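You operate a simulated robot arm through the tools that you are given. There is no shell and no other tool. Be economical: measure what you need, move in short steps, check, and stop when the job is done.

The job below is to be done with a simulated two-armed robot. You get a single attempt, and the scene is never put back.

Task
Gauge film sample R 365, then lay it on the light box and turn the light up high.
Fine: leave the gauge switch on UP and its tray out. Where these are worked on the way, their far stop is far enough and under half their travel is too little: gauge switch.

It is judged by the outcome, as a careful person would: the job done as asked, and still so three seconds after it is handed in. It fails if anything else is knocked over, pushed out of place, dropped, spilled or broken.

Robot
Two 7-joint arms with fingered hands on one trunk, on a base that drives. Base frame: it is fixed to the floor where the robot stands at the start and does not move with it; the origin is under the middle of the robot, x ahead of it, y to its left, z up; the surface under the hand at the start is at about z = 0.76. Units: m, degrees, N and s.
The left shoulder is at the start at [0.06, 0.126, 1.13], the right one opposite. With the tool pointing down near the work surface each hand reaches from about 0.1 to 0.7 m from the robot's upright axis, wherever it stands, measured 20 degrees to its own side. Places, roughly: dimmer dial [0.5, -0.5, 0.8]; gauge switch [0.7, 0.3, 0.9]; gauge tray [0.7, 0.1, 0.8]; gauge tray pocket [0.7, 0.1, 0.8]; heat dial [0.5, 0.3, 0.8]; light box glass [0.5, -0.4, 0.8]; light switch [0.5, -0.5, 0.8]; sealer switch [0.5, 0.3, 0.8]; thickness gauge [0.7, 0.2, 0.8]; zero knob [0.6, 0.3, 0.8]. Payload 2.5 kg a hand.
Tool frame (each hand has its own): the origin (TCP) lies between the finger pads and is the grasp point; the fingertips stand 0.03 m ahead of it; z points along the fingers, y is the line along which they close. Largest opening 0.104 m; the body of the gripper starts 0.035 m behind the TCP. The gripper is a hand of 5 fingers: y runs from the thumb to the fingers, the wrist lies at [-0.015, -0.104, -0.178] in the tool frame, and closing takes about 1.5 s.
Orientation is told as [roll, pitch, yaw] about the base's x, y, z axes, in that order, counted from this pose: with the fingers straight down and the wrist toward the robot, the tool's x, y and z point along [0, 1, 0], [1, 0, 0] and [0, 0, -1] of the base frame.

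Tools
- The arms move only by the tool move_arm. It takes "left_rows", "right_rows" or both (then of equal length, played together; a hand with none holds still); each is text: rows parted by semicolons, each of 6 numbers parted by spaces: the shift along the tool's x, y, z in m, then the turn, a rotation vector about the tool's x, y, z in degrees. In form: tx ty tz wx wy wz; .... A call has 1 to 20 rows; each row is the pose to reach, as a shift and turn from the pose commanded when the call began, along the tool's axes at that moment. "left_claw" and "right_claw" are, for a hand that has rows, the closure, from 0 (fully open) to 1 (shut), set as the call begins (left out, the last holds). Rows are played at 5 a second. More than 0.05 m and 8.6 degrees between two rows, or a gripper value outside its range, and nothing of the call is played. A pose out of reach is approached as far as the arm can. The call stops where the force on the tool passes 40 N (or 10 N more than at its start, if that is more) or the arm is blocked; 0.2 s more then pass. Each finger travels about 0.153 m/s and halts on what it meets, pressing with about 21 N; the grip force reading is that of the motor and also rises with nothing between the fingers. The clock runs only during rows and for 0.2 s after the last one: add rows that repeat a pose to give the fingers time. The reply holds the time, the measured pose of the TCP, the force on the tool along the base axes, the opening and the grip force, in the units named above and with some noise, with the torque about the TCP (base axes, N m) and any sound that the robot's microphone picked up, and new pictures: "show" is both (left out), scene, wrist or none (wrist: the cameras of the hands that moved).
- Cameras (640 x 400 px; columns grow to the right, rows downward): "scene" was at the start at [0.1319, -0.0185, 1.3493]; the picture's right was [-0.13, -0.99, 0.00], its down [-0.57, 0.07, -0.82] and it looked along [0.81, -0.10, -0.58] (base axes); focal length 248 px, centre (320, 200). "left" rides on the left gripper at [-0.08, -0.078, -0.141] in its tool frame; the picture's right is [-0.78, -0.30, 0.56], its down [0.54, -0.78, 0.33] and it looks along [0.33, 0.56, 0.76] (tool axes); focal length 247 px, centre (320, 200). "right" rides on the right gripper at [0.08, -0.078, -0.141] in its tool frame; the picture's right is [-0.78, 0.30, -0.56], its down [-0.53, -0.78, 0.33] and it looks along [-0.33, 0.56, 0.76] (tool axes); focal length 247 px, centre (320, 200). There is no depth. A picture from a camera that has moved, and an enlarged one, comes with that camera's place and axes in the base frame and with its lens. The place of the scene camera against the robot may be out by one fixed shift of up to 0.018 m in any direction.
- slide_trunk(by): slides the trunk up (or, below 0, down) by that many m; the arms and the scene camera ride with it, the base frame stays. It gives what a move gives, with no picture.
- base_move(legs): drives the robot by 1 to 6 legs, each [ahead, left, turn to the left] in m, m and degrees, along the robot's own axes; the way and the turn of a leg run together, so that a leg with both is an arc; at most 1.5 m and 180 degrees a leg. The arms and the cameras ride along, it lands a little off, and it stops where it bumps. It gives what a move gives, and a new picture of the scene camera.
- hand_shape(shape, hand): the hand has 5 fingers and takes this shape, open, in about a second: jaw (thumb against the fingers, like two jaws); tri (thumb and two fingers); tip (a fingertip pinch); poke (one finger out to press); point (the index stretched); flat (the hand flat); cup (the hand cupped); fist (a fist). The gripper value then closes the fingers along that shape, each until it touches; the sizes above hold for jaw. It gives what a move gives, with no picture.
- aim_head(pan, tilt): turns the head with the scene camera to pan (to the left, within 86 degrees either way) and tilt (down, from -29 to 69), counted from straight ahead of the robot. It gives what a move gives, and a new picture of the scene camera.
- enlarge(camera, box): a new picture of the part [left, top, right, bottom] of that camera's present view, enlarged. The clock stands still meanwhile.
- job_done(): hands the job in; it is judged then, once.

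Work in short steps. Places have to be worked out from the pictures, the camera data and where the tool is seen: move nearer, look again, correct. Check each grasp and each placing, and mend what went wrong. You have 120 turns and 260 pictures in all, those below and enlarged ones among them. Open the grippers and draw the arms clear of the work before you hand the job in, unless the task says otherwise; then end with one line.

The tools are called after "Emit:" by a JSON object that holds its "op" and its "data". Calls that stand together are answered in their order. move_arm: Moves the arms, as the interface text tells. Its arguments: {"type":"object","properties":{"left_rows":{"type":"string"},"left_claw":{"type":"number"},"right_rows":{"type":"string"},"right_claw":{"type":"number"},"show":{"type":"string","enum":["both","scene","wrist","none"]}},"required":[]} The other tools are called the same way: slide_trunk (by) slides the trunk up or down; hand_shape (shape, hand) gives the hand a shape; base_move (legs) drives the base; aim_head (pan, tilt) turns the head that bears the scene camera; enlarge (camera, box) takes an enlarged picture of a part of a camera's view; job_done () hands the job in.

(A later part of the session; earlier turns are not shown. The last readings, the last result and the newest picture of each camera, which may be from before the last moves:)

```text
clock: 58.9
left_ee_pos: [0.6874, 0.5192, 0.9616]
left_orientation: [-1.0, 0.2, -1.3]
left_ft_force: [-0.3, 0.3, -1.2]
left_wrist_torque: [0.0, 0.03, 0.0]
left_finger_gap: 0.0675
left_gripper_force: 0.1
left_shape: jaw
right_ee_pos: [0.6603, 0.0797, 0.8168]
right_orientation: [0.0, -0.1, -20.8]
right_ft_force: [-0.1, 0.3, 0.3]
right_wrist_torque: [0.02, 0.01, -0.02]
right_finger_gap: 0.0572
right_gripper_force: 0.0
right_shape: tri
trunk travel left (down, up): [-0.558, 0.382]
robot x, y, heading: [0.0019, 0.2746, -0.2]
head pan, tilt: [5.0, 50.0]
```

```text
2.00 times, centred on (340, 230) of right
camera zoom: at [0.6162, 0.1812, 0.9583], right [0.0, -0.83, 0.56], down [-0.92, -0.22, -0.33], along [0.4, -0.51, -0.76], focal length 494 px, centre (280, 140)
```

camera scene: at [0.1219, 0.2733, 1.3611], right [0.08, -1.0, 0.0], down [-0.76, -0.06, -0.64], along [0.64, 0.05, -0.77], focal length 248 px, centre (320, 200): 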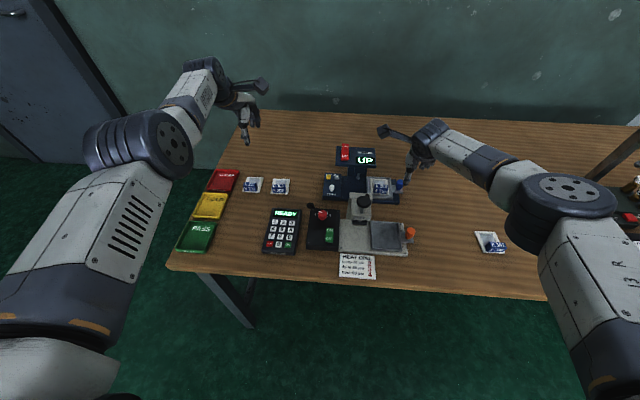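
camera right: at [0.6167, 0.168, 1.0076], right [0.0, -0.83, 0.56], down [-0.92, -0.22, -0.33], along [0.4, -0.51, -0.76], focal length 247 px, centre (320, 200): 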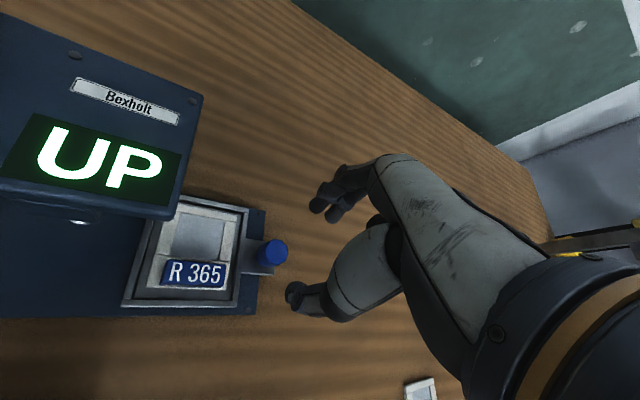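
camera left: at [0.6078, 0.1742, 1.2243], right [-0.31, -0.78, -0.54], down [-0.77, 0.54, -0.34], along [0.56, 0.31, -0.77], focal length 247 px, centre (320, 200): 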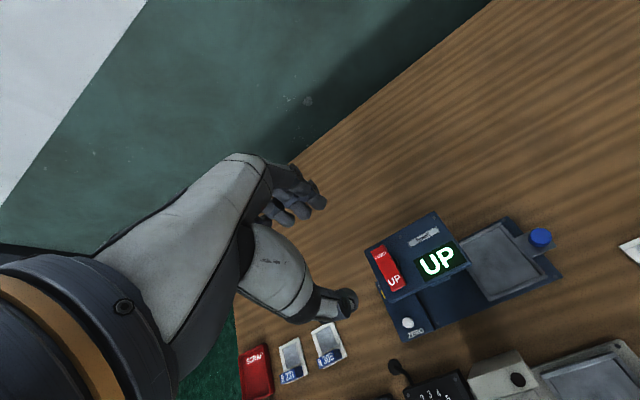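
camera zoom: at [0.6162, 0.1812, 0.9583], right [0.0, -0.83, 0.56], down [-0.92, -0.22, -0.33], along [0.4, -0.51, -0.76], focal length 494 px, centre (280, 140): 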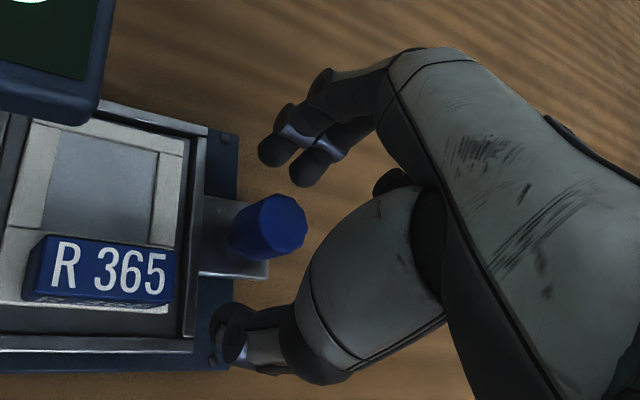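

The knob is between thumb and fingers. Closing.

Emit:
{"op": "move_arm", "data": {"right_rows": "0 0 0 0 0 0; 0 0 0 0 0 0; 0 0 0 0 0 0; 0 0 0 0 0 0; 0 0 0 0 0 0; 0 0 0 0 0 0", "right_claw": 1, "show": "none"}}

Emit:
{"op": "enlarge", "data": {"camera": "right", "box": [180, 130, 500, 330]}}

```text
clock: 60.3
left_ee_pos: [0.6891, 0.5205, 0.9607]
left_orientation: [-1.0, 0.2, -1.3]
left_ft_force: [-0.7, 0.0, 0.3]
left_wrist_torque: [0.0, -0.01, -0.01]
left_finger_gap: 0.0674
left_gripper_force: 0.1
left_shape: jaw
right_ee_pos: [0.6605, 0.0792, 0.8158]
right_orientation: [0.0, 0.0, -20.8]
right_ft_force: [-0.9, 0.3, -2.7]
right_wrist_torque: [-0.01, 0.01, 0.0]
right_finger_gap: 0.0137
right_gripper_force: 20.9
right_shape: tri
trunk travel left (down, up): [-0.558, 0.382]
robot x, y, heading: [0.001, 0.2731, -0.3]
head pan, tilt: [5.0, 50.0]
```

```text
2.00 times, centred on (340, 230) of right
camera zoom: at [0.6163, 0.1812, 0.9582], right [0.0, -0.83, 0.56], down [-0.92, -0.22, -0.33], along [0.4, -0.51, -0.76], focal length 494 px, centre (280, 140)
```

zoom: 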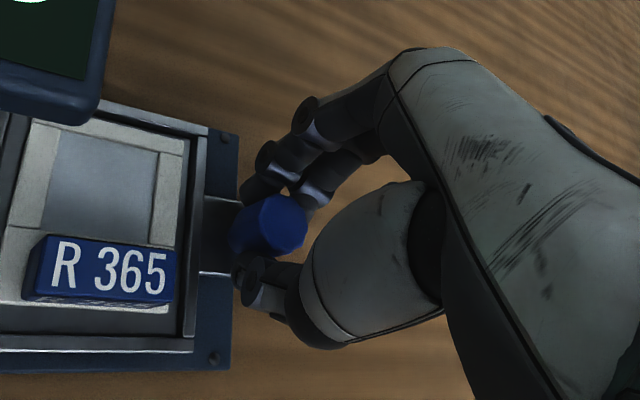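

The knob is gripped. I'll slide it toward +y by 50 mm first and check.

Emit:
{"op": "move_arm", "data": {"right_rows": "0.0093 -0.0036 0 0 0 0; 0.0187 -0.0071 0 0 0 0; 0.028 -0.0107 0 0 0 0; 0.0374 -0.0143 0 0 0 0; 0.0467 -0.0179 0 0 0 0; 0.0467 -0.0179 0 0 0 0", "show": "none"}}

Emit:
{"op": "enlarge", "data": {"camera": "right", "box": [120, 100, 440, 300]}}

Emit:
{"op": "enlarge", "data": {"camera": "scene", "box": [310, 130, 422, 210]}}

```text
clock: 61.7
left_ee_pos: [0.6884, 0.521, 0.9609]
left_orientation: [-1.1, 0.3, -1.3]
left_ft_force: [0.4, 0.3, -0.4]
left_wrist_torque: [0.0, -0.02, 0.01]
left_finger_gap: 0.0672
left_gripper_force: 0.1
left_shape: jaw
right_ee_pos: [0.6596, 0.1301, 0.8164]
right_orientation: [0.1, 0.0, -20.9]
right_ft_force: [0.6, 0.8, -1.8]
right_wrist_torque: [-0.02, -0.05, 0.01]
right_finger_gap: 0.0136
right_gripper_force: 20.7
right_shape: tri
trunk travel left (down, up): [-0.558, 0.382]
robot x, y, heading: [-0.0033, 0.2722, -0.0]
head pan, tilt: [5.0, 50.0]
```

```text
2.00 times, centred on (280, 200) of right
camera zoom: at [0.616, 0.2315, 0.9582], right [0.0, -0.83, 0.56], down [-0.92, -0.22, -0.33], along [0.4, -0.51, -0.76], focal length 494 px, centre (400, 200)
```

zoom: 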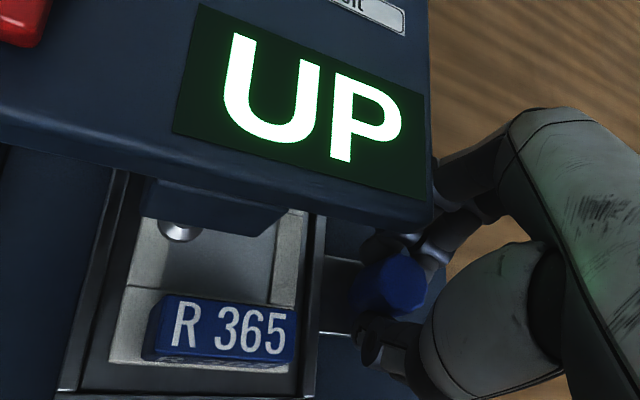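

```text
5.00 times, centred on (366, 170) of scene
camera zoom: at [0.1221, 0.2733, 1.3611], right [0.08, -1.0, 0.0], down [-0.76, -0.06, -0.64], along [0.64, 0.05, -0.77], focal length 1240 px, centre (90, 350)
```

zoom: 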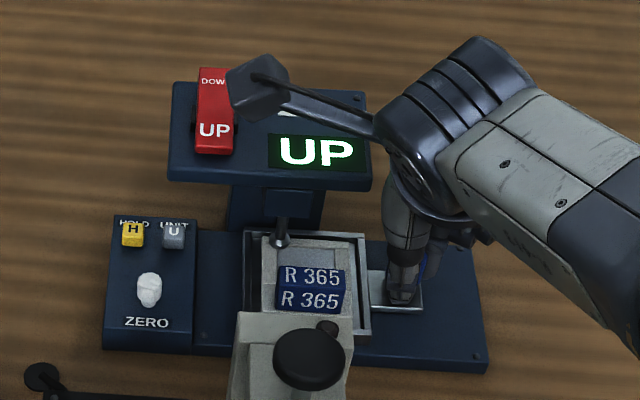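

The tray slides, but the index finger is close to the head's right edge. I'll tilt the hand about the closing axis, top leaning away to -y, then continue 15 mm.

Emit:
{"op": "move_arm", "data": {"right_rows": "0 0 0 0 6 0; 0 0 0 0 12 0; 0 0 0 0 18 0; 0 0 0 0 22 0; 0 0 0 0 22 0; 0.0047 -0.0018 0 0 22 0; 0.0093 -0.0036 0 0 22 0; 0.014 -0.0054 0 0 22 0; 0.014 -0.0054 0 0 22 0", "show": "none"}}

Emit:
{"op": "enlarge", "data": {"camera": "right", "box": [120, 100, 440, 300]}}

Emit:
{"op": "enlarge", "data": {"camera": "scene", "box": [310, 130, 422, 210]}}

```text
clock: 63.7
left_ee_pos: [0.6886, 0.52, 0.9623]
left_orientation: [-0.9, 0.2, -1.2]
left_ft_force: [0.3, 0.4, 0.4]
left_wrist_torque: [-0.02, -0.02, -0.01]
left_finger_gap: 0.0672
left_gripper_force: 0.1
left_shape: jaw
right_ee_pos: [0.6593, 0.1412, 0.8148]
right_orientation: [21.8, 0.0, -21.0]
right_ft_force: [-9.7, -6.4, -8.4]
right_wrist_torque: [-0.3, 0.31, 0.04]
right_finger_gap: 0.0133
right_gripper_force: 21.1
right_shape: tri
trunk travel left (down, up): [-0.558, 0.382]
robot x, y, heading: [-0.002, 0.2738, 0.1]
head pan, tilt: [5.0, 50.0]
```

```text
2.00 times, centred on (280, 200) of right
camera zoom: at [0.5952, 0.1894, 0.9776], right [-0.06, -0.97, 0.23], down [-0.86, -0.07, -0.51], along [0.51, -0.23, -0.83], focal length 494 px, centre (400, 200)
```

zoom: 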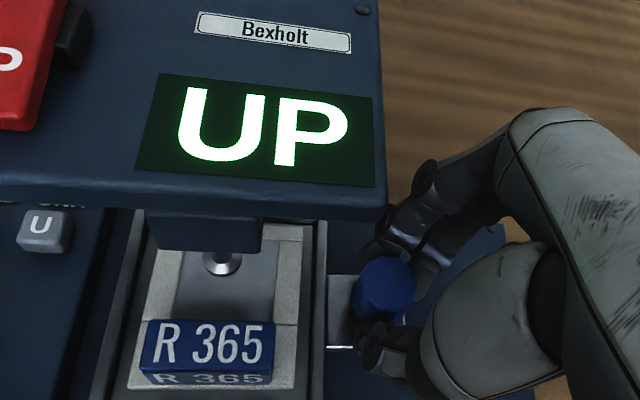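

```text
5.00 times, centred on (366, 170) of scene
camera zoom: at [0.122, 0.2725, 1.3611], right [0.08, -1.0, 0.0], down [-0.76, -0.06, -0.64], along [0.64, 0.05, -0.77], focal length 1240 px, centre (90, 350)
```

zoom: 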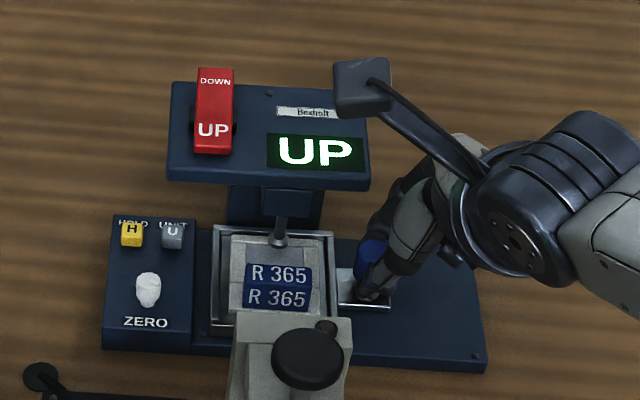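

The tray is at its inner stop with the probe over the film and the gauge base unmoved. The right hand keeps hold of the knob while the left takes the poke shape to press the rocker's DOWN end, at about (0.711, 0.2525, 0.90).

Emit:
{"op": "hand_shape", "data": {"hand": "left", "shape": "poke"}}

Emit:
{"op": "move_arm", "data": {"left_rows": "0 0 -0.03 0 0 0; -0.04 0 -0.05 0 0 0; -0.08 0 -0.07 0 0 0; -0.12 0 -0.07 0 0 0; -0.16 0 -0.07 0 0 0; -0.2 0 -0.07 0 0 0; -0.2 0 -0.07 0 0 0", "show": "both"}}

```text
clock: 64.6
left_ee_pos: [0.6891, 0.5196, 0.9611]
left_orientation: [-0.9, 0.2, -1.3]
left_ft_force: [-0.1, -0.5, -0.4]
left_wrist_torque: [0.01, -0.02, 0.02]
left_finger_gap: 0.0
left_gripper_force: 0.0
left_shape: poke
right_ee_pos: [0.6606, 0.142, 0.815]
right_orientation: [21.8, 0.0, -21.0]
right_ft_force: [-9.0, -10.7, -7.6]
right_wrist_torque: [-0.43, 0.28, 0.0]
right_finger_gap: 0.0132
right_gripper_force: 21.1
right_shape: tri
trunk travel left (down, up): [-0.558, 0.382]
robot x, y, heading: [0.0006, 0.2759, -0.1]
head pan, tilt: [5.0, 50.0]
```

```text
clock: 66.2
left_ee_pos: [0.6794, 0.3212, 1.0355]
left_orientation: [-0.9, 0.3, -1.3]
left_ft_force: [0.1, 0.6, 1.1]
left_wrist_torque: [-0.01, 0.03, 0.01]
left_finger_gap: 0.0
left_gripper_force: 0.0
left_shape: poke
left hand out of reach, approached as far as the arm can: row 2, 3, 4, 6, 7
right_ee_pos: [0.6595, 0.1427, 0.8152]
right_orientation: [21.8, 0.2, -21.0]
right_ft_force: [-8.5, -11.7, -6.7]
right_wrist_torque: [-0.44, 0.2, -0.04]
right_finger_gap: 0.0136
right_gripper_force: 21.0
right_shape: tri
trunk travel left (down, up): [-0.558, 0.382]
robot x, y, heading: [0.001, 0.2723, -0.3]
head pan, tilt: [5.0, 50.0]
camera scene: at [0.1221, 0.272, 1.3611], right [0.08, -1.0, 0.0], down [-0.76, -0.06, -0.64], along [0.64, 0.05, -0.77], focal length 248 px, centre (320, 200)
camera left: at [0.6014, 0.2447, 1.1766], right [-0.32, -0.78, -0.54], down [-0.77, 0.55, -0.34], along [0.56, 0.31, -0.77], focal length 247 px, centre (320, 200)
```

scene: 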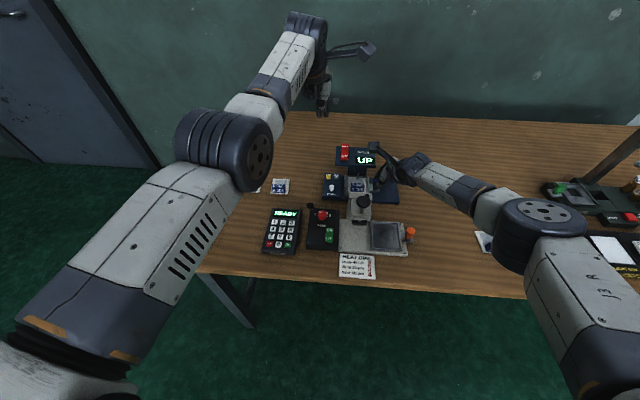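
left: 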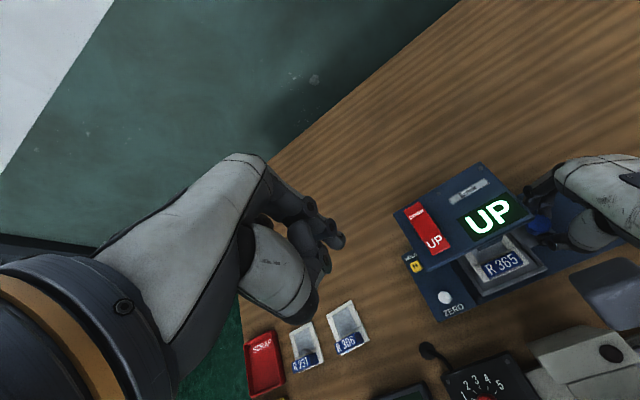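

The left hand is short in x. Pitching it so the finger points forward-down gains reach, so I'll pitch 25° while moving over the rocker.

Emit:
{"op": "move_arm", "data": {"left_rows": "-0.015 0 0 -7 0 0; -0.03 0.003 0.01 -14 0 0; -0.045 0.006 0.025 -20 0 0; -0.06 0.01 0.04 -25 0 0; -0.06 0.015 0.06 -25 0 0; -0.06 0.015 0.06 -25 0 0", "show": "both"}}

Emit:
{"op": "enlarge", "data": {"camera": "left", "box": [250, 130, 490, 280]}}

Emit:
{"op": "enlarge", "data": {"camera": "scene", "box": [310, 100, 422, 200]}}

```text
clock: 67.6
left_ee_pos: [0.695, 0.2612, 0.9744]
left_orientation: [-1.0, -24.8, -0.9]
left_ft_force: [0.2, 0.4, -0.6]
left_wrist_torque: [0.02, 0.01, -0.01]
left_finger_gap: 0.0
left_gripper_force: 0.0
left_shape: poke
right_ee_pos: [0.659, 0.1427, 0.8167]
right_orientation: [21.8, 0.3, -20.9]
right_ft_force: [-8.1, -12.0, -6.8]
right_wrist_torque: [-0.42, 0.25, -0.06]
right_finger_gap: 0.0132
right_gripper_force: 21.3
right_shape: tri
trunk travel left (down, up): [-0.558, 0.382]
robot x, y, heading: [-0.0012, 0.2749, -0.3]
head pan, tilt: [5.0, 50.0]
camera scene: at [0.122, 0.272, 1.3611], right [0.08, -1.0, 0.0], down [-0.76, -0.06, -0.64], along [0.64, 0.05, -0.77], focal length 248 px, centre (320, 200)
camera left: at [0.5631, 0.1848, 1.0716], right [-0.05, -0.79, -0.62], down [-0.55, 0.54, -0.64], along [0.83, 0.31, -0.46], focal length 247 px, centre (320, 200)
```

scene: 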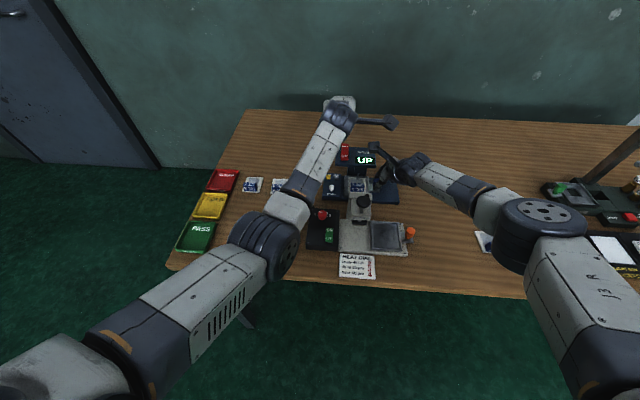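
left: 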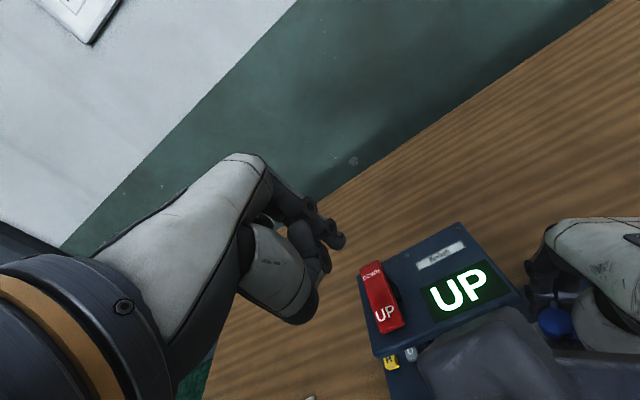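

```text
2.67 times, centred on (370, 205) of left
camera zoom: at [0.5631, 0.1848, 1.0716], right [-0.05, -0.79, -0.62], down [-0.55, 0.54, -0.64], along [0.83, 0.31, -0.46], focal length 659 px, centre (187, 187)
```

zoom: 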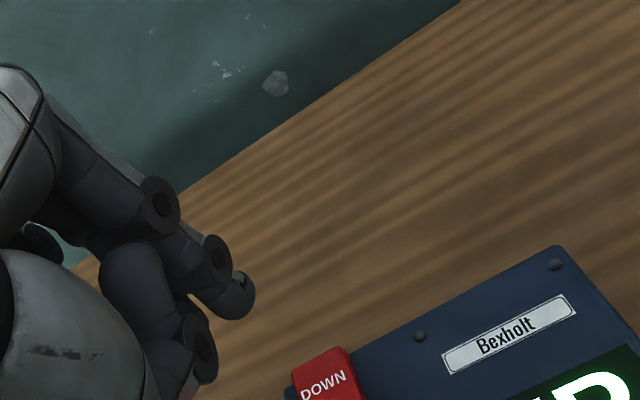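

```text
4.00 times, centred on (366, 150) of scene
camera zoom: at [0.122, 0.272, 1.3611], right [0.08, -1.0, 0.0], down [-0.76, -0.06, -0.64], along [0.64, 0.05, -0.77], focal length 992 px, centre (136, 400)
```

zoom: 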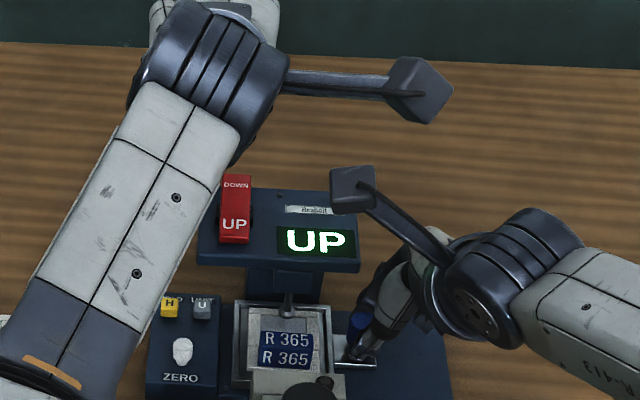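

The fingertip is at about (0.710, 0.253, 0.945), right above the DOWN end. I'll move straight down in small steps.

Emit:
{"op": "move_arm", "data": {"left_rows": "0 -0.0042 0.0091 0 0 0; 0 -0.0085 0.0181 0 0 0; 0 -0.0127 0.0272 0 0 0; 0 -0.0127 0.0272 0 0 0", "show": "none"}}

Emit:
{"op": "enlarge", "data": {"camera": "left", "box": [280, 180, 440, 280]}}

```text
clock: 68.6
left_ee_pos: [0.6951, 0.2598, 0.9444]
left_orientation: [-1.0, -24.7, -0.9]
left_ft_force: [-0.7, -0.1, -0.7]
left_wrist_torque: [0.01, -0.03, 0.03]
left_finger_gap: 0.0
left_gripper_force: 0.1
left_shape: poke
right_ee_pos: [0.6601, 0.142, 0.816]
right_orientation: [21.8, 0.2, -21.0]
right_ft_force: [-7.2, -12.8, -7.4]
right_wrist_torque: [-0.41, 0.23, -0.03]
right_finger_gap: 0.0131
right_gripper_force: 21.0
right_shape: tri
trunk travel left (down, up): [-0.558, 0.382]
robot x, y, heading: [-0.0049, 0.2743, -0.1]
head pan, tilt: [5.0, 50.0]
```

```text
4.00 times, centred on (360, 230) of left
camera zoom: at [0.5633, 0.1838, 1.042], right [-0.05, -0.78, -0.62], down [-0.55, 0.54, -0.64], along [0.83, 0.31, -0.46], focal length 988 px, centre (160, 80)
```

zoom: 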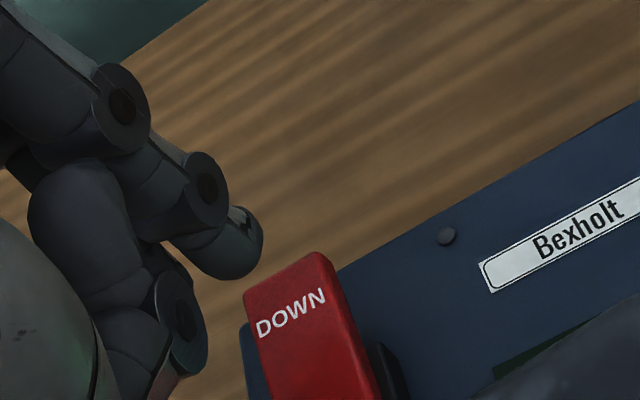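

The rocker's DOWN end looks nearer than I had it, at about (0.697, 0.248). I'll correct by (-10, -7 mm) and lower a bit.

Emit:
{"op": "move_arm", "data": {"left_rows": "-0.007 -0.0091 -0.0042 0 0 0; -0.007 -0.0112 0.0003 0 0 0; -0.007 -0.0133 0.0049 0 0 0; -0.007 -0.0133 0.0049 0 0 0", "show": "none"}}

Emit:
{"op": "enlarge", "data": {"camera": "left", "box": [280, 180, 440, 280]}}

Emit:
{"op": "enlarge", "data": {"camera": "right", "box": [80, 0, 400, 200]}}

```text
clock: 69.6
left_ee_pos: [0.6853, 0.2525, 0.9354]
left_orientation: [-1.0, -24.7, -0.9]
left_ft_force: [-0.2, 0.4, 0.2]
left_wrist_torque: [0.04, 0.03, 0.0]
left_finger_gap: 0.0
left_gripper_force: 0.0
left_shape: poke
right_ee_pos: [0.6588, 0.1415, 0.8156]
right_orientation: [21.8, 0.2, -21.0]
right_ft_force: [-7.7, -12.2, -6.7]
right_wrist_torque: [-0.41, 0.25, -0.03]
right_finger_gap: 0.0132
right_gripper_force: 21.2
right_shape: tri
trunk travel left (down, up): [-0.558, 0.382]
robot x, y, heading: [-0.0011, 0.2709, -0.4]
head pan, tilt: [5.0, 50.0]
```

```text
4.00 times, centred on (360, 230) of left
camera zoom: at [0.553, 0.177, 1.032], right [-0.05, -0.79, -0.62], down [-0.55, 0.54, -0.64], along [0.83, 0.31, -0.46], focal length 988 px, centre (160, 80)
```

zoom: 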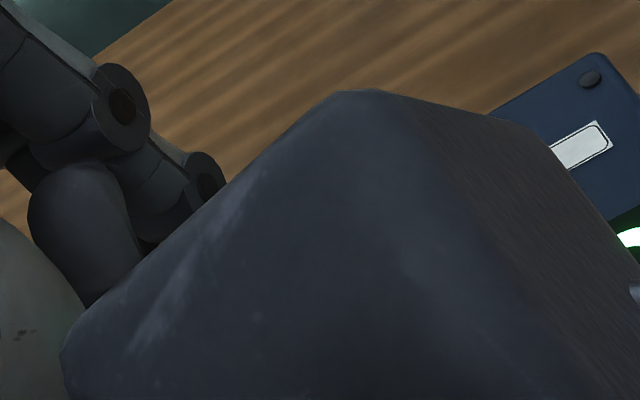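

```text
2.00 times, centred on (240, 100) of right
camera zoom: at [0.5953, 0.1898, 0.9779], right [-0.05, -0.97, 0.23], down [-0.86, -0.07, -0.51], along [0.51, -0.22, -0.83], focal length 494 px, centre (480, 400)
```

zoom: 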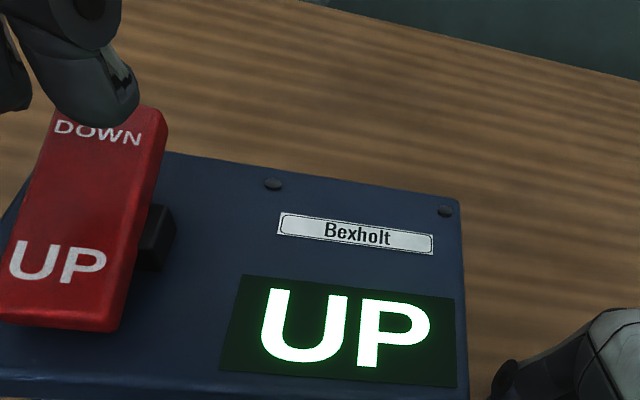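

The two wrist cameras are nearly touching. I'll raise the left hand and move it aside, open the right hand and withdraw it from the knob, then come back to the rocker.

Emit:
{"op": "move_arm", "data": {"left_rows": "0 0.0127 -0.0272 0 0 0; 0.01 0.0212 -0.0453 0 0 0; 0.05 0.0212 -0.0453 0 0 0; 0.09 0.0212 -0.0453 0 0 0; 0.13 0.0212 -0.0453 0 0 0; 0.13 0.0212 -0.0453 0 0 0", "show": "none"}}

Emit:
{"op": "move_arm", "data": {"right_rows": "0 0 0 0 0 0; 0 0 0 0 0 0; 0 0 0 0 0 0; 0 0 -0.03 0 0 0; 0 0 -0.06 0 0 0; -0.02 0 -0.09 0 0 0; -0.05 0 -0.12 0 0 0; -0.09 0 -0.13 0 0 0; -0.13 0 -0.13 0 0 0", "right_claw": 0.5}}

Emit:
{"op": "enlarge", "data": {"camera": "scene", "box": [310, 130, 422, 210]}}

```text
clock: 71.0
left_ee_pos: [0.6882, 0.3837, 0.9829]
left_orientation: [-1.0, -24.7, -0.9]
left_ft_force: [-0.4, 0.0, -0.5]
left_wrist_torque: [-0.01, 0.01, -0.01]
left_finger_gap: 0.0
left_gripper_force: 0.0
left_shape: poke
right_ee_pos: [0.6588, 0.1431, 0.8166]
right_orientation: [21.8, 0.2, -21.0]
right_ft_force: [-6.9, -12.8, -7.2]
right_wrist_torque: [-0.44, 0.21, -0.04]
right_finger_gap: 0.0134
right_gripper_force: 21.1
right_shape: tri
trunk travel left (down, up): [-0.558, 0.382]
robot x, y, heading: [0.0004, 0.2703, 0.0]
head pan, tilt: [5.0, 50.0]
```

```text
clock: 73.0
left_ee_pos: [0.6887, 0.3842, 0.9823]
left_orientation: [-1.1, -24.8, -0.9]
left_ft_force: [-1.1, -0.2, 0.3]
left_wrist_torque: [0.01, 0.0, -0.02]
left_finger_gap: 0.0
left_gripper_force: 0.1
left_shape: poke
right_ee_pos: [0.5998, -0.0136, 0.8861]
right_orientation: [22.0, 0.0, -20.8]
right_ft_force: [0.2, 0.2, -0.9]
right_wrist_torque: [-0.01, 0.0, -0.04]
right_finger_gap: 0.0518
right_gripper_force: 0.1
right_shape: tri
trunk travel left (down, up): [-0.558, 0.382]
robot x, y, heading: [0.0014, 0.275, -0.2]
head pan, tilt: [5.0, 50.0]
camera scene: at [0.1218, 0.2729, 1.3612], right [0.08, -1.0, 0.0], down [-0.76, -0.06, -0.64], along [0.64, 0.05, -0.77], focal length 248 px, centre (320, 200)
camera right: at [0.535, 0.0325, 1.0474], right [-0.05, -0.97, 0.23], down [-0.86, -0.07, -0.51], along [0.51, -0.22, -0.83], focal length 247 px, centre (320, 200)
```

scene: 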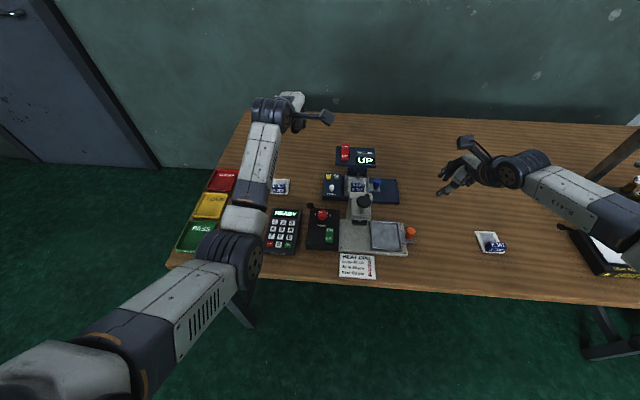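
right: 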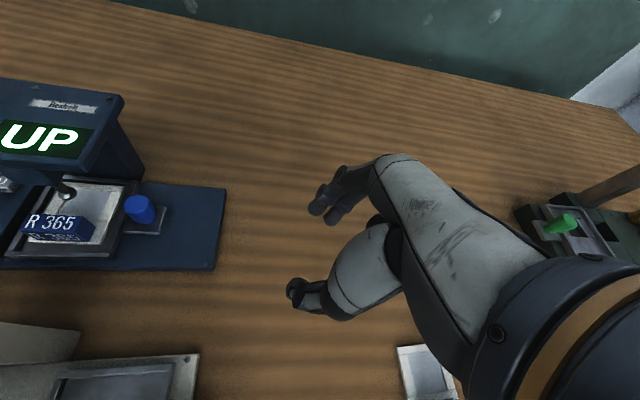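

```text
5.00 times, centred on (366, 170) of scene
camera zoom: at [0.1218, 0.2729, 1.3612], right [0.08, -1.0, 0.0], down [-0.76, -0.06, -0.64], along [0.64, 0.05, -0.77], focal length 1240 px, centre (90, 350)
```

zoom: 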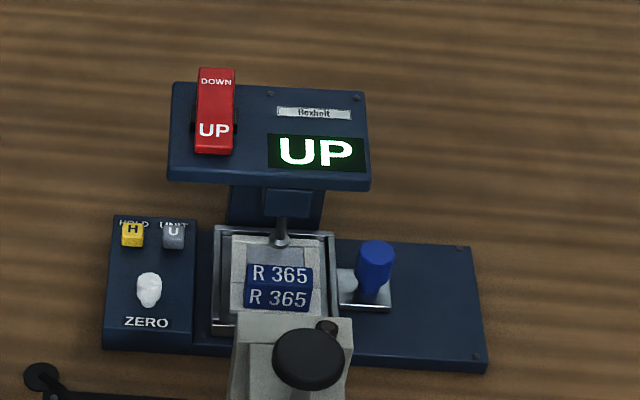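

The tray stays fully in with the probe over the film. I'll return the left finger over DOWN and press down gently in 5 mm steps.

Emit:
{"op": "move_arm", "data": {"left_rows": "-0.04 0 0 0 0 0; -0.08 0 0 0 0 0; -0.12 0 0 0 0 0; -0.131 -0.0085 0.0181 0 0 0; -0.131 -0.0212 0.0453 0 0 0; -0.131 -0.0233 0.0498 0 0 0; -0.131 -0.0254 0.0544 0 0 0; -0.131 -0.0254 0.0544 0 0 0", "show": "none"}}

Emit:
{"op": "enlarge", "data": {"camera": "left", "box": [280, 180, 440, 280]}}

Emit:
{"op": "enlarge", "data": {"camera": "scene", "box": [310, 110, 422, 190]}}

```text
clock: 74.8
left_ee_pos: [0.6846, 0.2517, 0.926]
left_orientation: [-1.1, -24.7, -0.8]
left_ft_force: [0.1, 0.1, -0.8]
left_wrist_torque: [0.01, 0.02, 0.0]
left_finger_gap: 0.0002
left_gripper_force: 0.1
left_shape: poke
right_ee_pos: [0.6004, -0.0147, 0.8852]
right_orientation: [21.9, 0.0, -20.7]
right_ft_force: [0.3, 0.5, -0.6]
right_wrist_torque: [0.0, 0.01, -0.02]
right_finger_gap: 0.0515
right_gripper_force: 0.1
right_shape: tri
trunk travel left (down, up): [-0.558, 0.382]
robot x, y, heading: [0.001, 0.2767, -0.3]
head pan, tilt: [5.0, 50.0]
```

```text
4.00 times, centred on (360, 230) of left
camera zoom: at [0.5527, 0.1765, 1.0227], right [-0.05, -0.79, -0.62], down [-0.55, 0.54, -0.64], along [0.83, 0.31, -0.46], focal length 988 px, centre (160, 80)
```

zoom: 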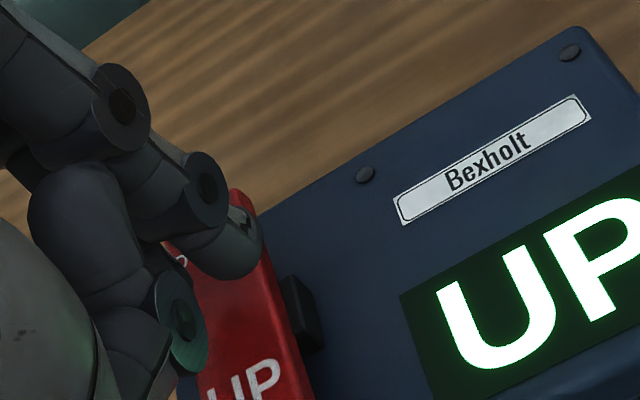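

```text
5.00 times, centred on (366, 150) of scene
camera zoom: at [0.1219, 0.2733, 1.3611], right [0.08, -1.0, 0.0], down [-0.76, -0.06, -0.64], along [0.64, 0.05, -0.77], focal length 1240 px, centre (90, 450)
```

zoom: 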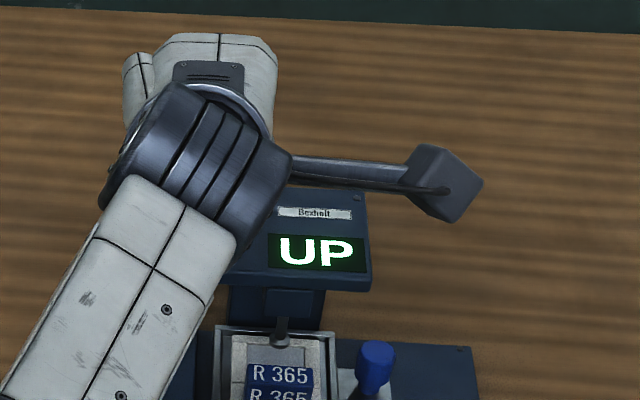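

No contact yet, and the fingertip is near the rocker's pivot, at about (0.68, 0.24). I'll lift slightly, shift (+20, +6 mm) onto the DOWN end, and come down.

Emit:
{"op": "move_arm", "data": {"left_rows": "0 0.0042 -0.0091 0 0 0; 0.003 0.0133 -0.0048 0 0 0; 0.006 0.0223 -0.0006 0 0 0; 0.006 0.0202 0.004 0 0 0; 0.006 0.0181 0.0085 0 0 0; 0.006 0.0181 0.0085 0 0 0", "show": "none"}}

Emit:
{"op": "enlarge", "data": {"camera": "left", "box": [280, 180, 440, 280]}}

```text
clock: 76.2
left_ee_pos: [0.7044, 0.2573, 0.924]
left_orientation: [-1.0, -24.8, -0.9]
left_ft_force: [0.5, 0.2, 0.2]
left_wrist_torque: [-0.01, 0.0, 0.01]
left_finger_gap: 0.0001
left_gripper_force: 0.1
left_shape: poke
right_ee_pos: [0.6007, -0.0143, 0.8852]
right_orientation: [22.0, -0.1, -20.7]
right_ft_force: [-0.4, 0.2, 0.1]
right_wrist_torque: [-0.02, -0.01, 0.01]
right_finger_gap: 0.0517
right_gripper_force: 0.0
right_shape: tri
trunk travel left (down, up): [-0.558, 0.382]
robot x, y, heading: [0.0001, 0.2738, 0.1]
head pan, tilt: [5.0, 50.0]
```

```text
4.00 times, centred on (360, 230) of left
camera zoom: at [0.573, 0.1821, 1.0221], right [-0.05, -0.79, -0.62], down [-0.55, 0.54, -0.64], along [0.83, 0.31, -0.46], focal length 988 px, centre (160, 80)
```

zoom: 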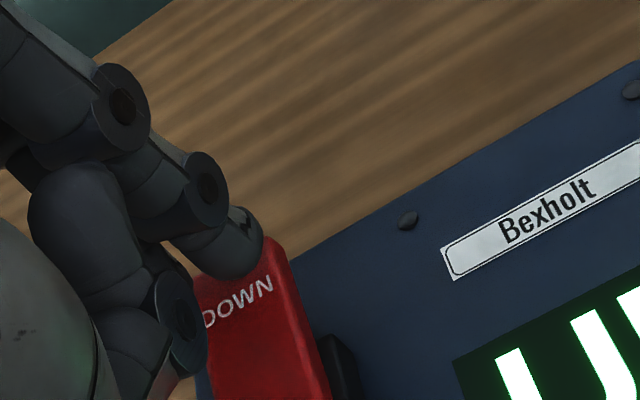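

The tip now sits over the far part of the DOWN end. I'll move 4 mm back and press down in 5 mm steps up to 15 mm.

Emit:
{"op": "move_arm", "data": {"left_rows": "0 -0.0036 -0.0017 0 0 0; 0 -0.0057 0.0028 0 0 0; 0 -0.0078 0.0074 0 0 0; 0 -0.01 0.0119 0 0 0; 0 -0.01 0.0119 0 0 0", "show": "none"}}

Emit:
{"op": "enlarge", "data": {"camera": "left", "box": [280, 180, 440, 280]}}

```text
clock: 77.4
left_ee_pos: [0.699, 0.2572, 0.913]
left_orientation: [-1.1, -25.0, -0.9]
left_ft_force: [1.4, 1.2, 7.4]
left_wrist_torque: [0.1, -0.07, 0.01]
left_finger_gap: 0.0
left_gripper_force: 0.1
left_shape: poke
right_ee_pos: [0.6007, -0.0139, 0.8855]
right_orientation: [22.0, 0.0, -20.8]
right_ft_force: [-0.3, 0.3, -0.3]
right_wrist_torque: [0.02, 0.01, 0.03]
right_finger_gap: 0.0513
right_gripper_force: 0.0
right_shape: tri
trunk travel left (down, up): [-0.558, 0.382]
robot x, y, heading: [0.0026, 0.2741, -0.3]
head pan, tilt: [5.0, 50.0]
```

```text
4.00 times, centred on (360, 230) of left
camera zoom: at [0.5677, 0.1819, 1.0092], right [-0.05, -0.79, -0.62], down [-0.55, 0.54, -0.64], along [0.83, 0.31, -0.46], focal length 988 px, centre (160, 80)
```

zoom: 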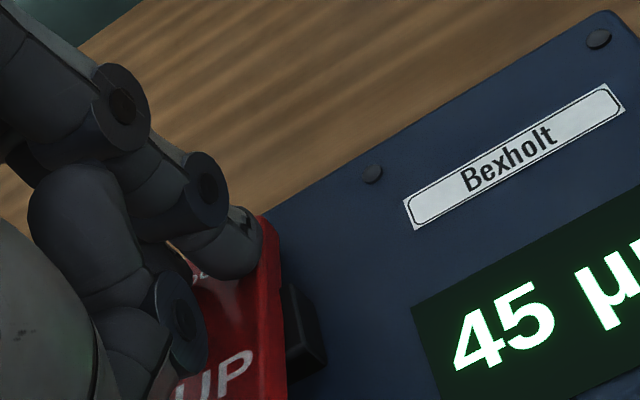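

The display reads 45 µm. I'll press 2 mm more to make sure of the full stop, hold briefly, then lift and read it.

Emit:
{"op": "move_arm", "data": {"left_rows": "0 -0.0008 0.0018 0 0 0; 0 -0.0008 0.0018 0 0 0; 0 -0.0008 0.0018 0 0 0; 0 0.0085 -0.0181 0 0 0; 0 0.017 -0.0362 0 0 0; 0.03 0.0212 -0.0453 0 0 0; 0.07 0.0212 -0.0453 0 0 0; 0.1 0.0212 -0.0453 0 0 0; 0.1 0.0212 -0.0453 0 0 0", "show": "none"}}

Emit:
{"op": "enlarge", "data": {"camera": "scene", "box": [310, 130, 422, 210]}}

```text
clock: 79.4
left_ee_pos: [0.7025, 0.3596, 0.9573]
left_orientation: [-1.0, -24.7, -0.9]
left_ft_force: [-0.2, 0.5, -0.8]
left_wrist_torque: [0.0, -0.01, 0.0]
left_finger_gap: 0.0
left_gripper_force: 0.0
left_shape: poke
right_ee_pos: [0.6005, -0.0139, 0.8854]
right_orientation: [22.1, 0.0, -20.9]
right_ft_force: [-0.3, 0.2, 0.7]
right_wrist_torque: [0.02, -0.01, 0.0]
right_finger_gap: 0.0517
right_gripper_force: 0.0
right_shape: tri
trunk travel left (down, up): [-0.558, 0.382]
robot x, y, heading: [0.0012, 0.2745, -0.2]
head pan, tilt: [5.0, 50.0]
```

```text
5.00 times, centred on (366, 170) of scene
camera zoom: at [0.1219, 0.2732, 1.3611], right [0.08, -1.0, 0.0], down [-0.76, -0.06, -0.64], along [0.64, 0.05, -0.77], focal length 1240 px, centre (90, 350)
```

zoom: 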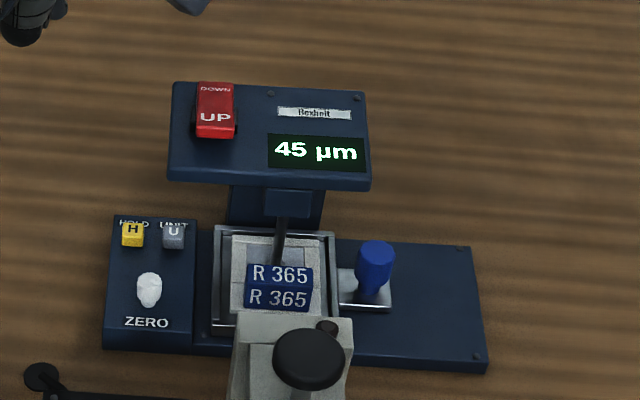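

The reading is 45 µm with the probe down. Next is the UP end: I'll return above the rocker about 32 mm nearer the robot, stopping just above it.

Emit:
{"op": "move_arm", "data": {"left_rows": "-0.03 -0.009 -0.0042 0 0 0; -0.06 -0.018 -0.0085 0 0 0; -0.1 -0.029 -0.0135 0 0 0; -0.1 -0.0375 0.0046 0 0 0; -0.1 -0.04 0.01 0 0 0; -0.1 -0.04 0.01 0 0 0", "show": "none"}}

Emit:
{"op": "enlarge", "data": {"camera": "left", "box": [280, 180, 440, 280]}}

```text
clock: 80.8
left_ee_pos: [0.6757, 0.2772, 0.9431]
left_orientation: [-0.2, -25.8, 0.2]
left_ft_force: [-0.2, 0.1, -0.5]
left_wrist_torque: [-0.01, 0.05, 0.01]
left_finger_gap: 0.0
left_gripper_force: 0.0
left_shape: poke
right_ee_pos: [0.5998, -0.0139, 0.8853]
right_orientation: [22.0, 0.0, -20.7]
right_ft_force: [0.1, 0.1, 0.1]
right_wrist_torque: [-0.02, 0.0, -0.03]
right_finger_gap: 0.0515
right_gripper_force: 0.0
right_shape: tri
trunk travel left (down, up): [-0.558, 0.382]
robot x, y, heading: [0.0003, 0.275, -0.2]
head pan, tilt: [5.0, 50.0]
```

```text
4.00 times, centred on (360, 230) of left
camera zoom: at [0.5447, 0.1964, 1.037], right [-0.02, -0.78, -0.63], down [-0.56, 0.53, -0.64], along [0.83, 0.33, -0.44], focal length 988 px, centre (160, 80)
```

zoom: 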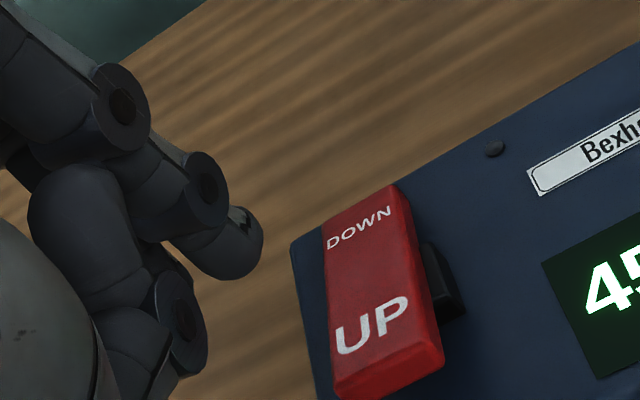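

The hand is off its command by 20 mm in y, so something may be touching the left arm. I'll check before going on.

Emit:
{"op": "enlarge", "data": {"camera": "scene", "box": [120, 80, 440, 320]}}

```text
1.67 times, centred on (280, 200) of scene
camera zoom: at [0.1218, 0.2732, 1.3611], right [0.08, -1.0, 0.0], down [-0.76, -0.06, -0.64], along [0.64, 0.05, -0.77], focal length 413 px, centre (387, 200)
```

zoom: 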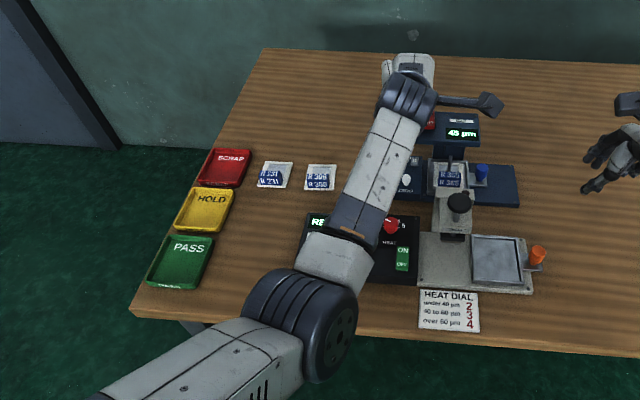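

The left forearm is close to the heat dial on the sealer box. I'll move the hand up and left, then check the dial.

Emit:
{"op": "move_arm", "data": {"left_rows": "0.005 0.0127 -0.0272 0 0 0; 0.02 0.0254 -0.0544 0 0 0; 0.05 0.038 -0.08 0 0 0; 0.09 0.038 -0.08 0 0 0; 0.1 0.038 -0.08 0 0 0", "show": "none"}}

Emit:
{"op": "enlarge", "data": {"camera": "scene", "box": [290, 190, 420, 290]}}

```text
clock: 82.0
left_ee_pos: [0.6702, 0.3609, 1.0205]
left_orientation: [-1.1, -24.6, -1.0]
left_ft_force: [0.0, 0.3, -0.2]
left_wrist_torque: [-0.03, 0.01, 0.01]
left_finger_gap: 0.0004
left_gripper_force: 0.0
left_shape: poke
right_ee_pos: [0.5996, -0.0153, 0.8847]
right_orientation: [21.9, 0.0, -20.7]
right_ft_force: [0.4, 0.4, -0.2]
right_wrist_torque: [-0.01, 0.0, -0.02]
right_finger_gap: 0.0516
right_gripper_force: 0.1
right_shape: tri
trunk travel left (down, up): [-0.558, 0.382]
robot x, y, heading: [-0.0015, 0.2733, -0.5]
head pan, tilt: [5.0, 50.0]
```

```text
4.00 times, centred on (355, 240) of scene
camera zoom: at [0.1219, 0.2733, 1.3611], right [0.08, -1.0, 0.0], down [-0.76, -0.06, -0.64], along [0.64, 0.05, -0.77], focal length 992 px, centre (180, 40)
```

zoom: 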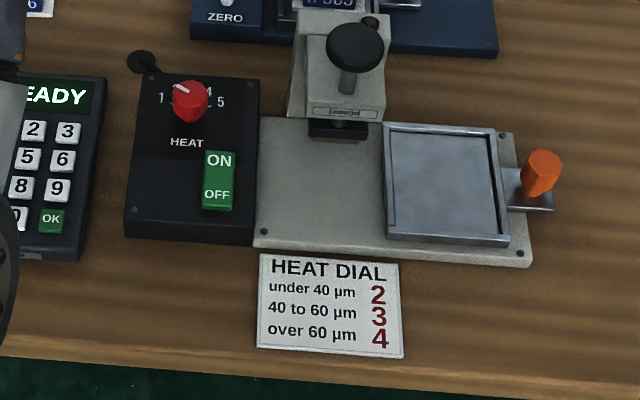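

The dial and sealer are undisturbed. I'll raise the trunk 0.08 to lift the elbow and use an upright left hand, which puts the wrist farther forward, to approach the UP end.

Emit:
{"op": "slide_trunk", "data": {"by": 0.08}}

Emit:
{"op": "move_arm", "data": {"left_rows": "0 0 0 8 0 0; 0 0 0 16 0 0; 0 0 0 24.6 0 0; -0.03 -0.018 0.042 24.6 0 0; -0.06 -0.037 0.085 24.6 0 0; -0.097 -0.045 0.104 24.6 0 0; -0.097 -0.0556 0.1285 24.6 0 0; -0.097 -0.0556 0.1285 24.6 0 0", "show": "scene"}}

Emit:
{"op": "enlarge", "data": {"camera": "left", "box": [280, 180, 440, 280]}}

```text
clock: 83.2
left_ee_pos: [0.671, 0.3618, 1.0992]
left_orientation: [-1.1, -24.7, -0.8]
left_ft_force: [0.3, -0.2, 0.2]
left_wrist_torque: [-0.03, 0.0, 0.03]
left_finger_gap: 0.0
left_gripper_force: 0.1
left_shape: poke
right_ee_pos: [0.6007, -0.0148, 0.9646]
right_orientation: [22.0, -0.1, -20.8]
right_ft_force: [0.5, -0.4, 0.3]
right_wrist_torque: [-0.02, -0.04, 0.01]
right_finger_gap: 0.0515
right_gripper_force: 0.0
right_shape: tri
trunk travel left (down, up): [-0.638, 0.302]
robot x, y, heading: [0.0008, 0.2719, -0.2]
head pan, tilt: [5.0, 50.0]
```

```text
refused: row 4 steps farther than a row can; nothing moved
```

```text
4.00 times, centred on (360, 230) of left
camera zoom: at [0.5397, 0.285, 1.1977], right [-0.05, -0.79, -0.62], down [-0.55, 0.54, -0.64], along [0.83, 0.31, -0.46], focal length 988 px, centre (160, 80)
```

zoom: 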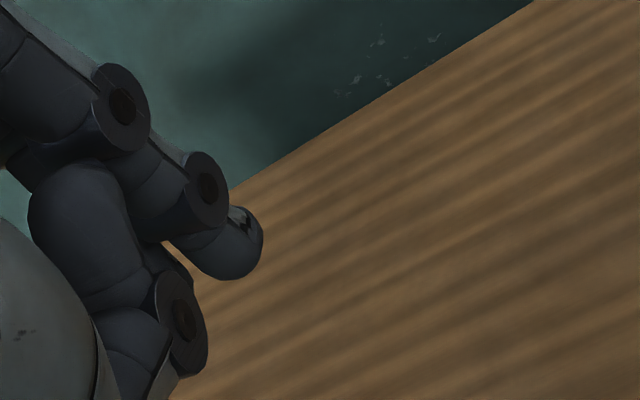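

The trunk is up; I'll send the hand move again with shorter rows.

Emit:
{"op": "move_arm", "data": {"left_rows": "0 0 0 8 0 0; 0 0 0 16 0 0; 0 0 0 24.6 0 0; -0.02 -0.012 0.028 24.6 0 0; -0.04 -0.025 0.058 24.6 0 0; -0.06 -0.037 0.085 24.6 0 0; -0.08 -0.045 0.104 24.6 0 0; -0.097 -0.0556 0.1285 24.6 0 0; -0.097 -0.0556 0.1285 24.6 0 0", "show": "scene"}}

Emit:
{"op": "enlarge", "data": {"camera": "left", "box": [280, 180, 440, 280]}}

```text
clock: 85.2
left_ee_pos: [0.6603, 0.2702, 0.9668]
left_orientation: [-1.1, -0.2, -1.3]
left_ft_force: [0.1, 0.4, 1.0]
left_wrist_torque: [-0.01, 0.05, -0.01]
left_finger_gap: 0.0001
left_gripper_force: 0.0
left_shape: poke
left hand out of reach, approached as far as the arm can: row 7, 8, 9
right_ee_pos: [0.5998, -0.0135, 0.9643]
right_orientation: [22.0, 0.0, -20.9]
right_ft_force: [0.2, -0.1, 0.6]
right_wrist_torque: [0.01, -0.01, 0.03]
right_finger_gap: 0.0514
right_gripper_force: 0.0
right_shape: tri
trunk travel left (down, up): [-0.638, 0.302]
robot x, y, heading: [0.0025, 0.2721, -0.2]
head pan, tilt: [5.0, 50.0]
camera scene: at [0.1218, 0.2733, 1.4411], right [0.08, -1.0, 0.0], down [-0.76, -0.06, -0.64], along [0.64, 0.05, -0.77], focal length 248 px, centre (320, 200)
```

scene: 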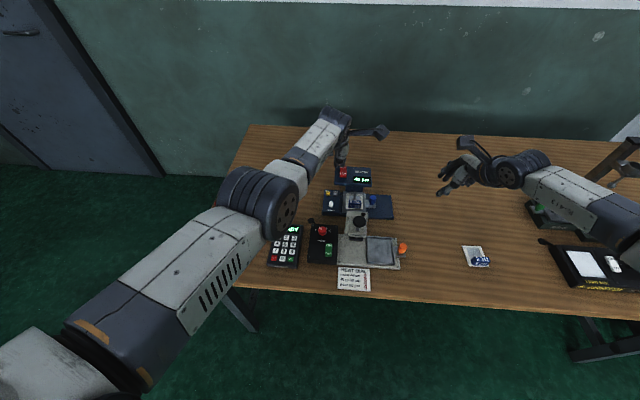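

```text
4.00 times, centred on (360, 230) of left
camera zoom: at [0.58, 0.194, 1.1098], right [-0.31, -0.78, -0.54], down [-0.76, 0.55, -0.34], along [0.57, 0.31, -0.76], focal length 988 px, centre (160, 80)
```

zoom: 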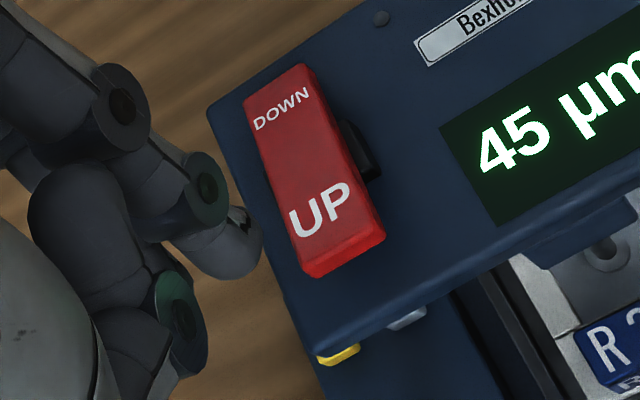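

The tip is about 22 mm short in x of the UP label and limited by reach. I'll lower the trunk 0.03 and move onto it.

Emit:
{"op": "slide_trunk", "data": {"by": -0.03}}

Emit:
{"op": "move_arm", "data": {"left_rows": "-0.003 0.01 0 0 0 0; -0.006 0.022 0 0 0 0; -0.006 0.022 0 0 0 0", "show": "none"}}

Emit:
{"op": "enlarge", "data": {"camera": "left", "box": [280, 180, 440, 280]}}

```text
clock: 86.0
left_ee_pos: [0.6595, 0.2706, 0.9368]
left_orientation: [-1.0, -0.2, -1.3]
left_ft_force: [0.4, 0.2, 0.2]
left_wrist_torque: [-0.01, -0.05, -0.01]
left_finger_gap: 0.0
left_gripper_force: 0.0
left_shape: poke
right_ee_pos: [0.6001, -0.0135, 0.9357]
right_orientation: [22.0, -0.1, -20.8]
right_ft_force: [0.5, -0.1, 0.4]
right_wrist_torque: [-0.04, -0.03, -0.04]
right_finger_gap: 0.0516
right_gripper_force: 0.0
right_shape: tri
trunk travel left (down, up): [-0.608, 0.332]
robot x, y, heading: [0.0018, 0.2757, -0.1]
head pan, tilt: [5.0, 50.0]
```

```text
clock: 86.8
left_ee_pos: [0.6602, 0.2706, 0.9378]
left_orientation: [-1.0, -0.2, -1.4]
left_ft_force: [0.0, -0.7, -0.3]
left_wrist_torque: [0.0, 0.0, 0.0]
left_finger_gap: 0.0001
left_gripper_force: 0.0
left_shape: poke
left hand out of reach, approached as far as the arm can: row 1, 2, 3
right_ee_pos: [0.5999, -0.0143, 0.9358]
right_orientation: [22.0, -0.1, -20.8]
right_ft_force: [0.1, 0.2, 0.4]
right_wrist_torque: [-0.02, 0.0, -0.03]
right_finger_gap: 0.0517
right_gripper_force: 0.0
right_shape: tri
trunk travel left (down, up): [-0.608, 0.332]
robot x, y, heading: [-0.0017, 0.2756, -0.3]
head pan, tilt: [5.0, 50.0]
```

```text
4.00 times, centred on (360, 230) of left
camera zoom: at [0.58, 0.1941, 1.0798], right [-0.31, -0.78, -0.54], down [-0.76, 0.55, -0.34], along [0.57, 0.31, -0.77], focal length 988 px, centre (160, 80)
```

zoom: 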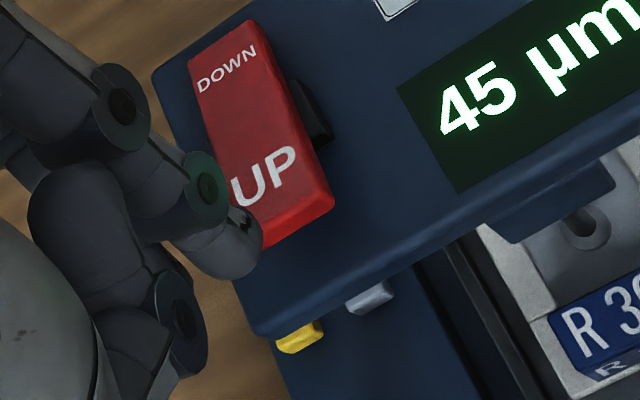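

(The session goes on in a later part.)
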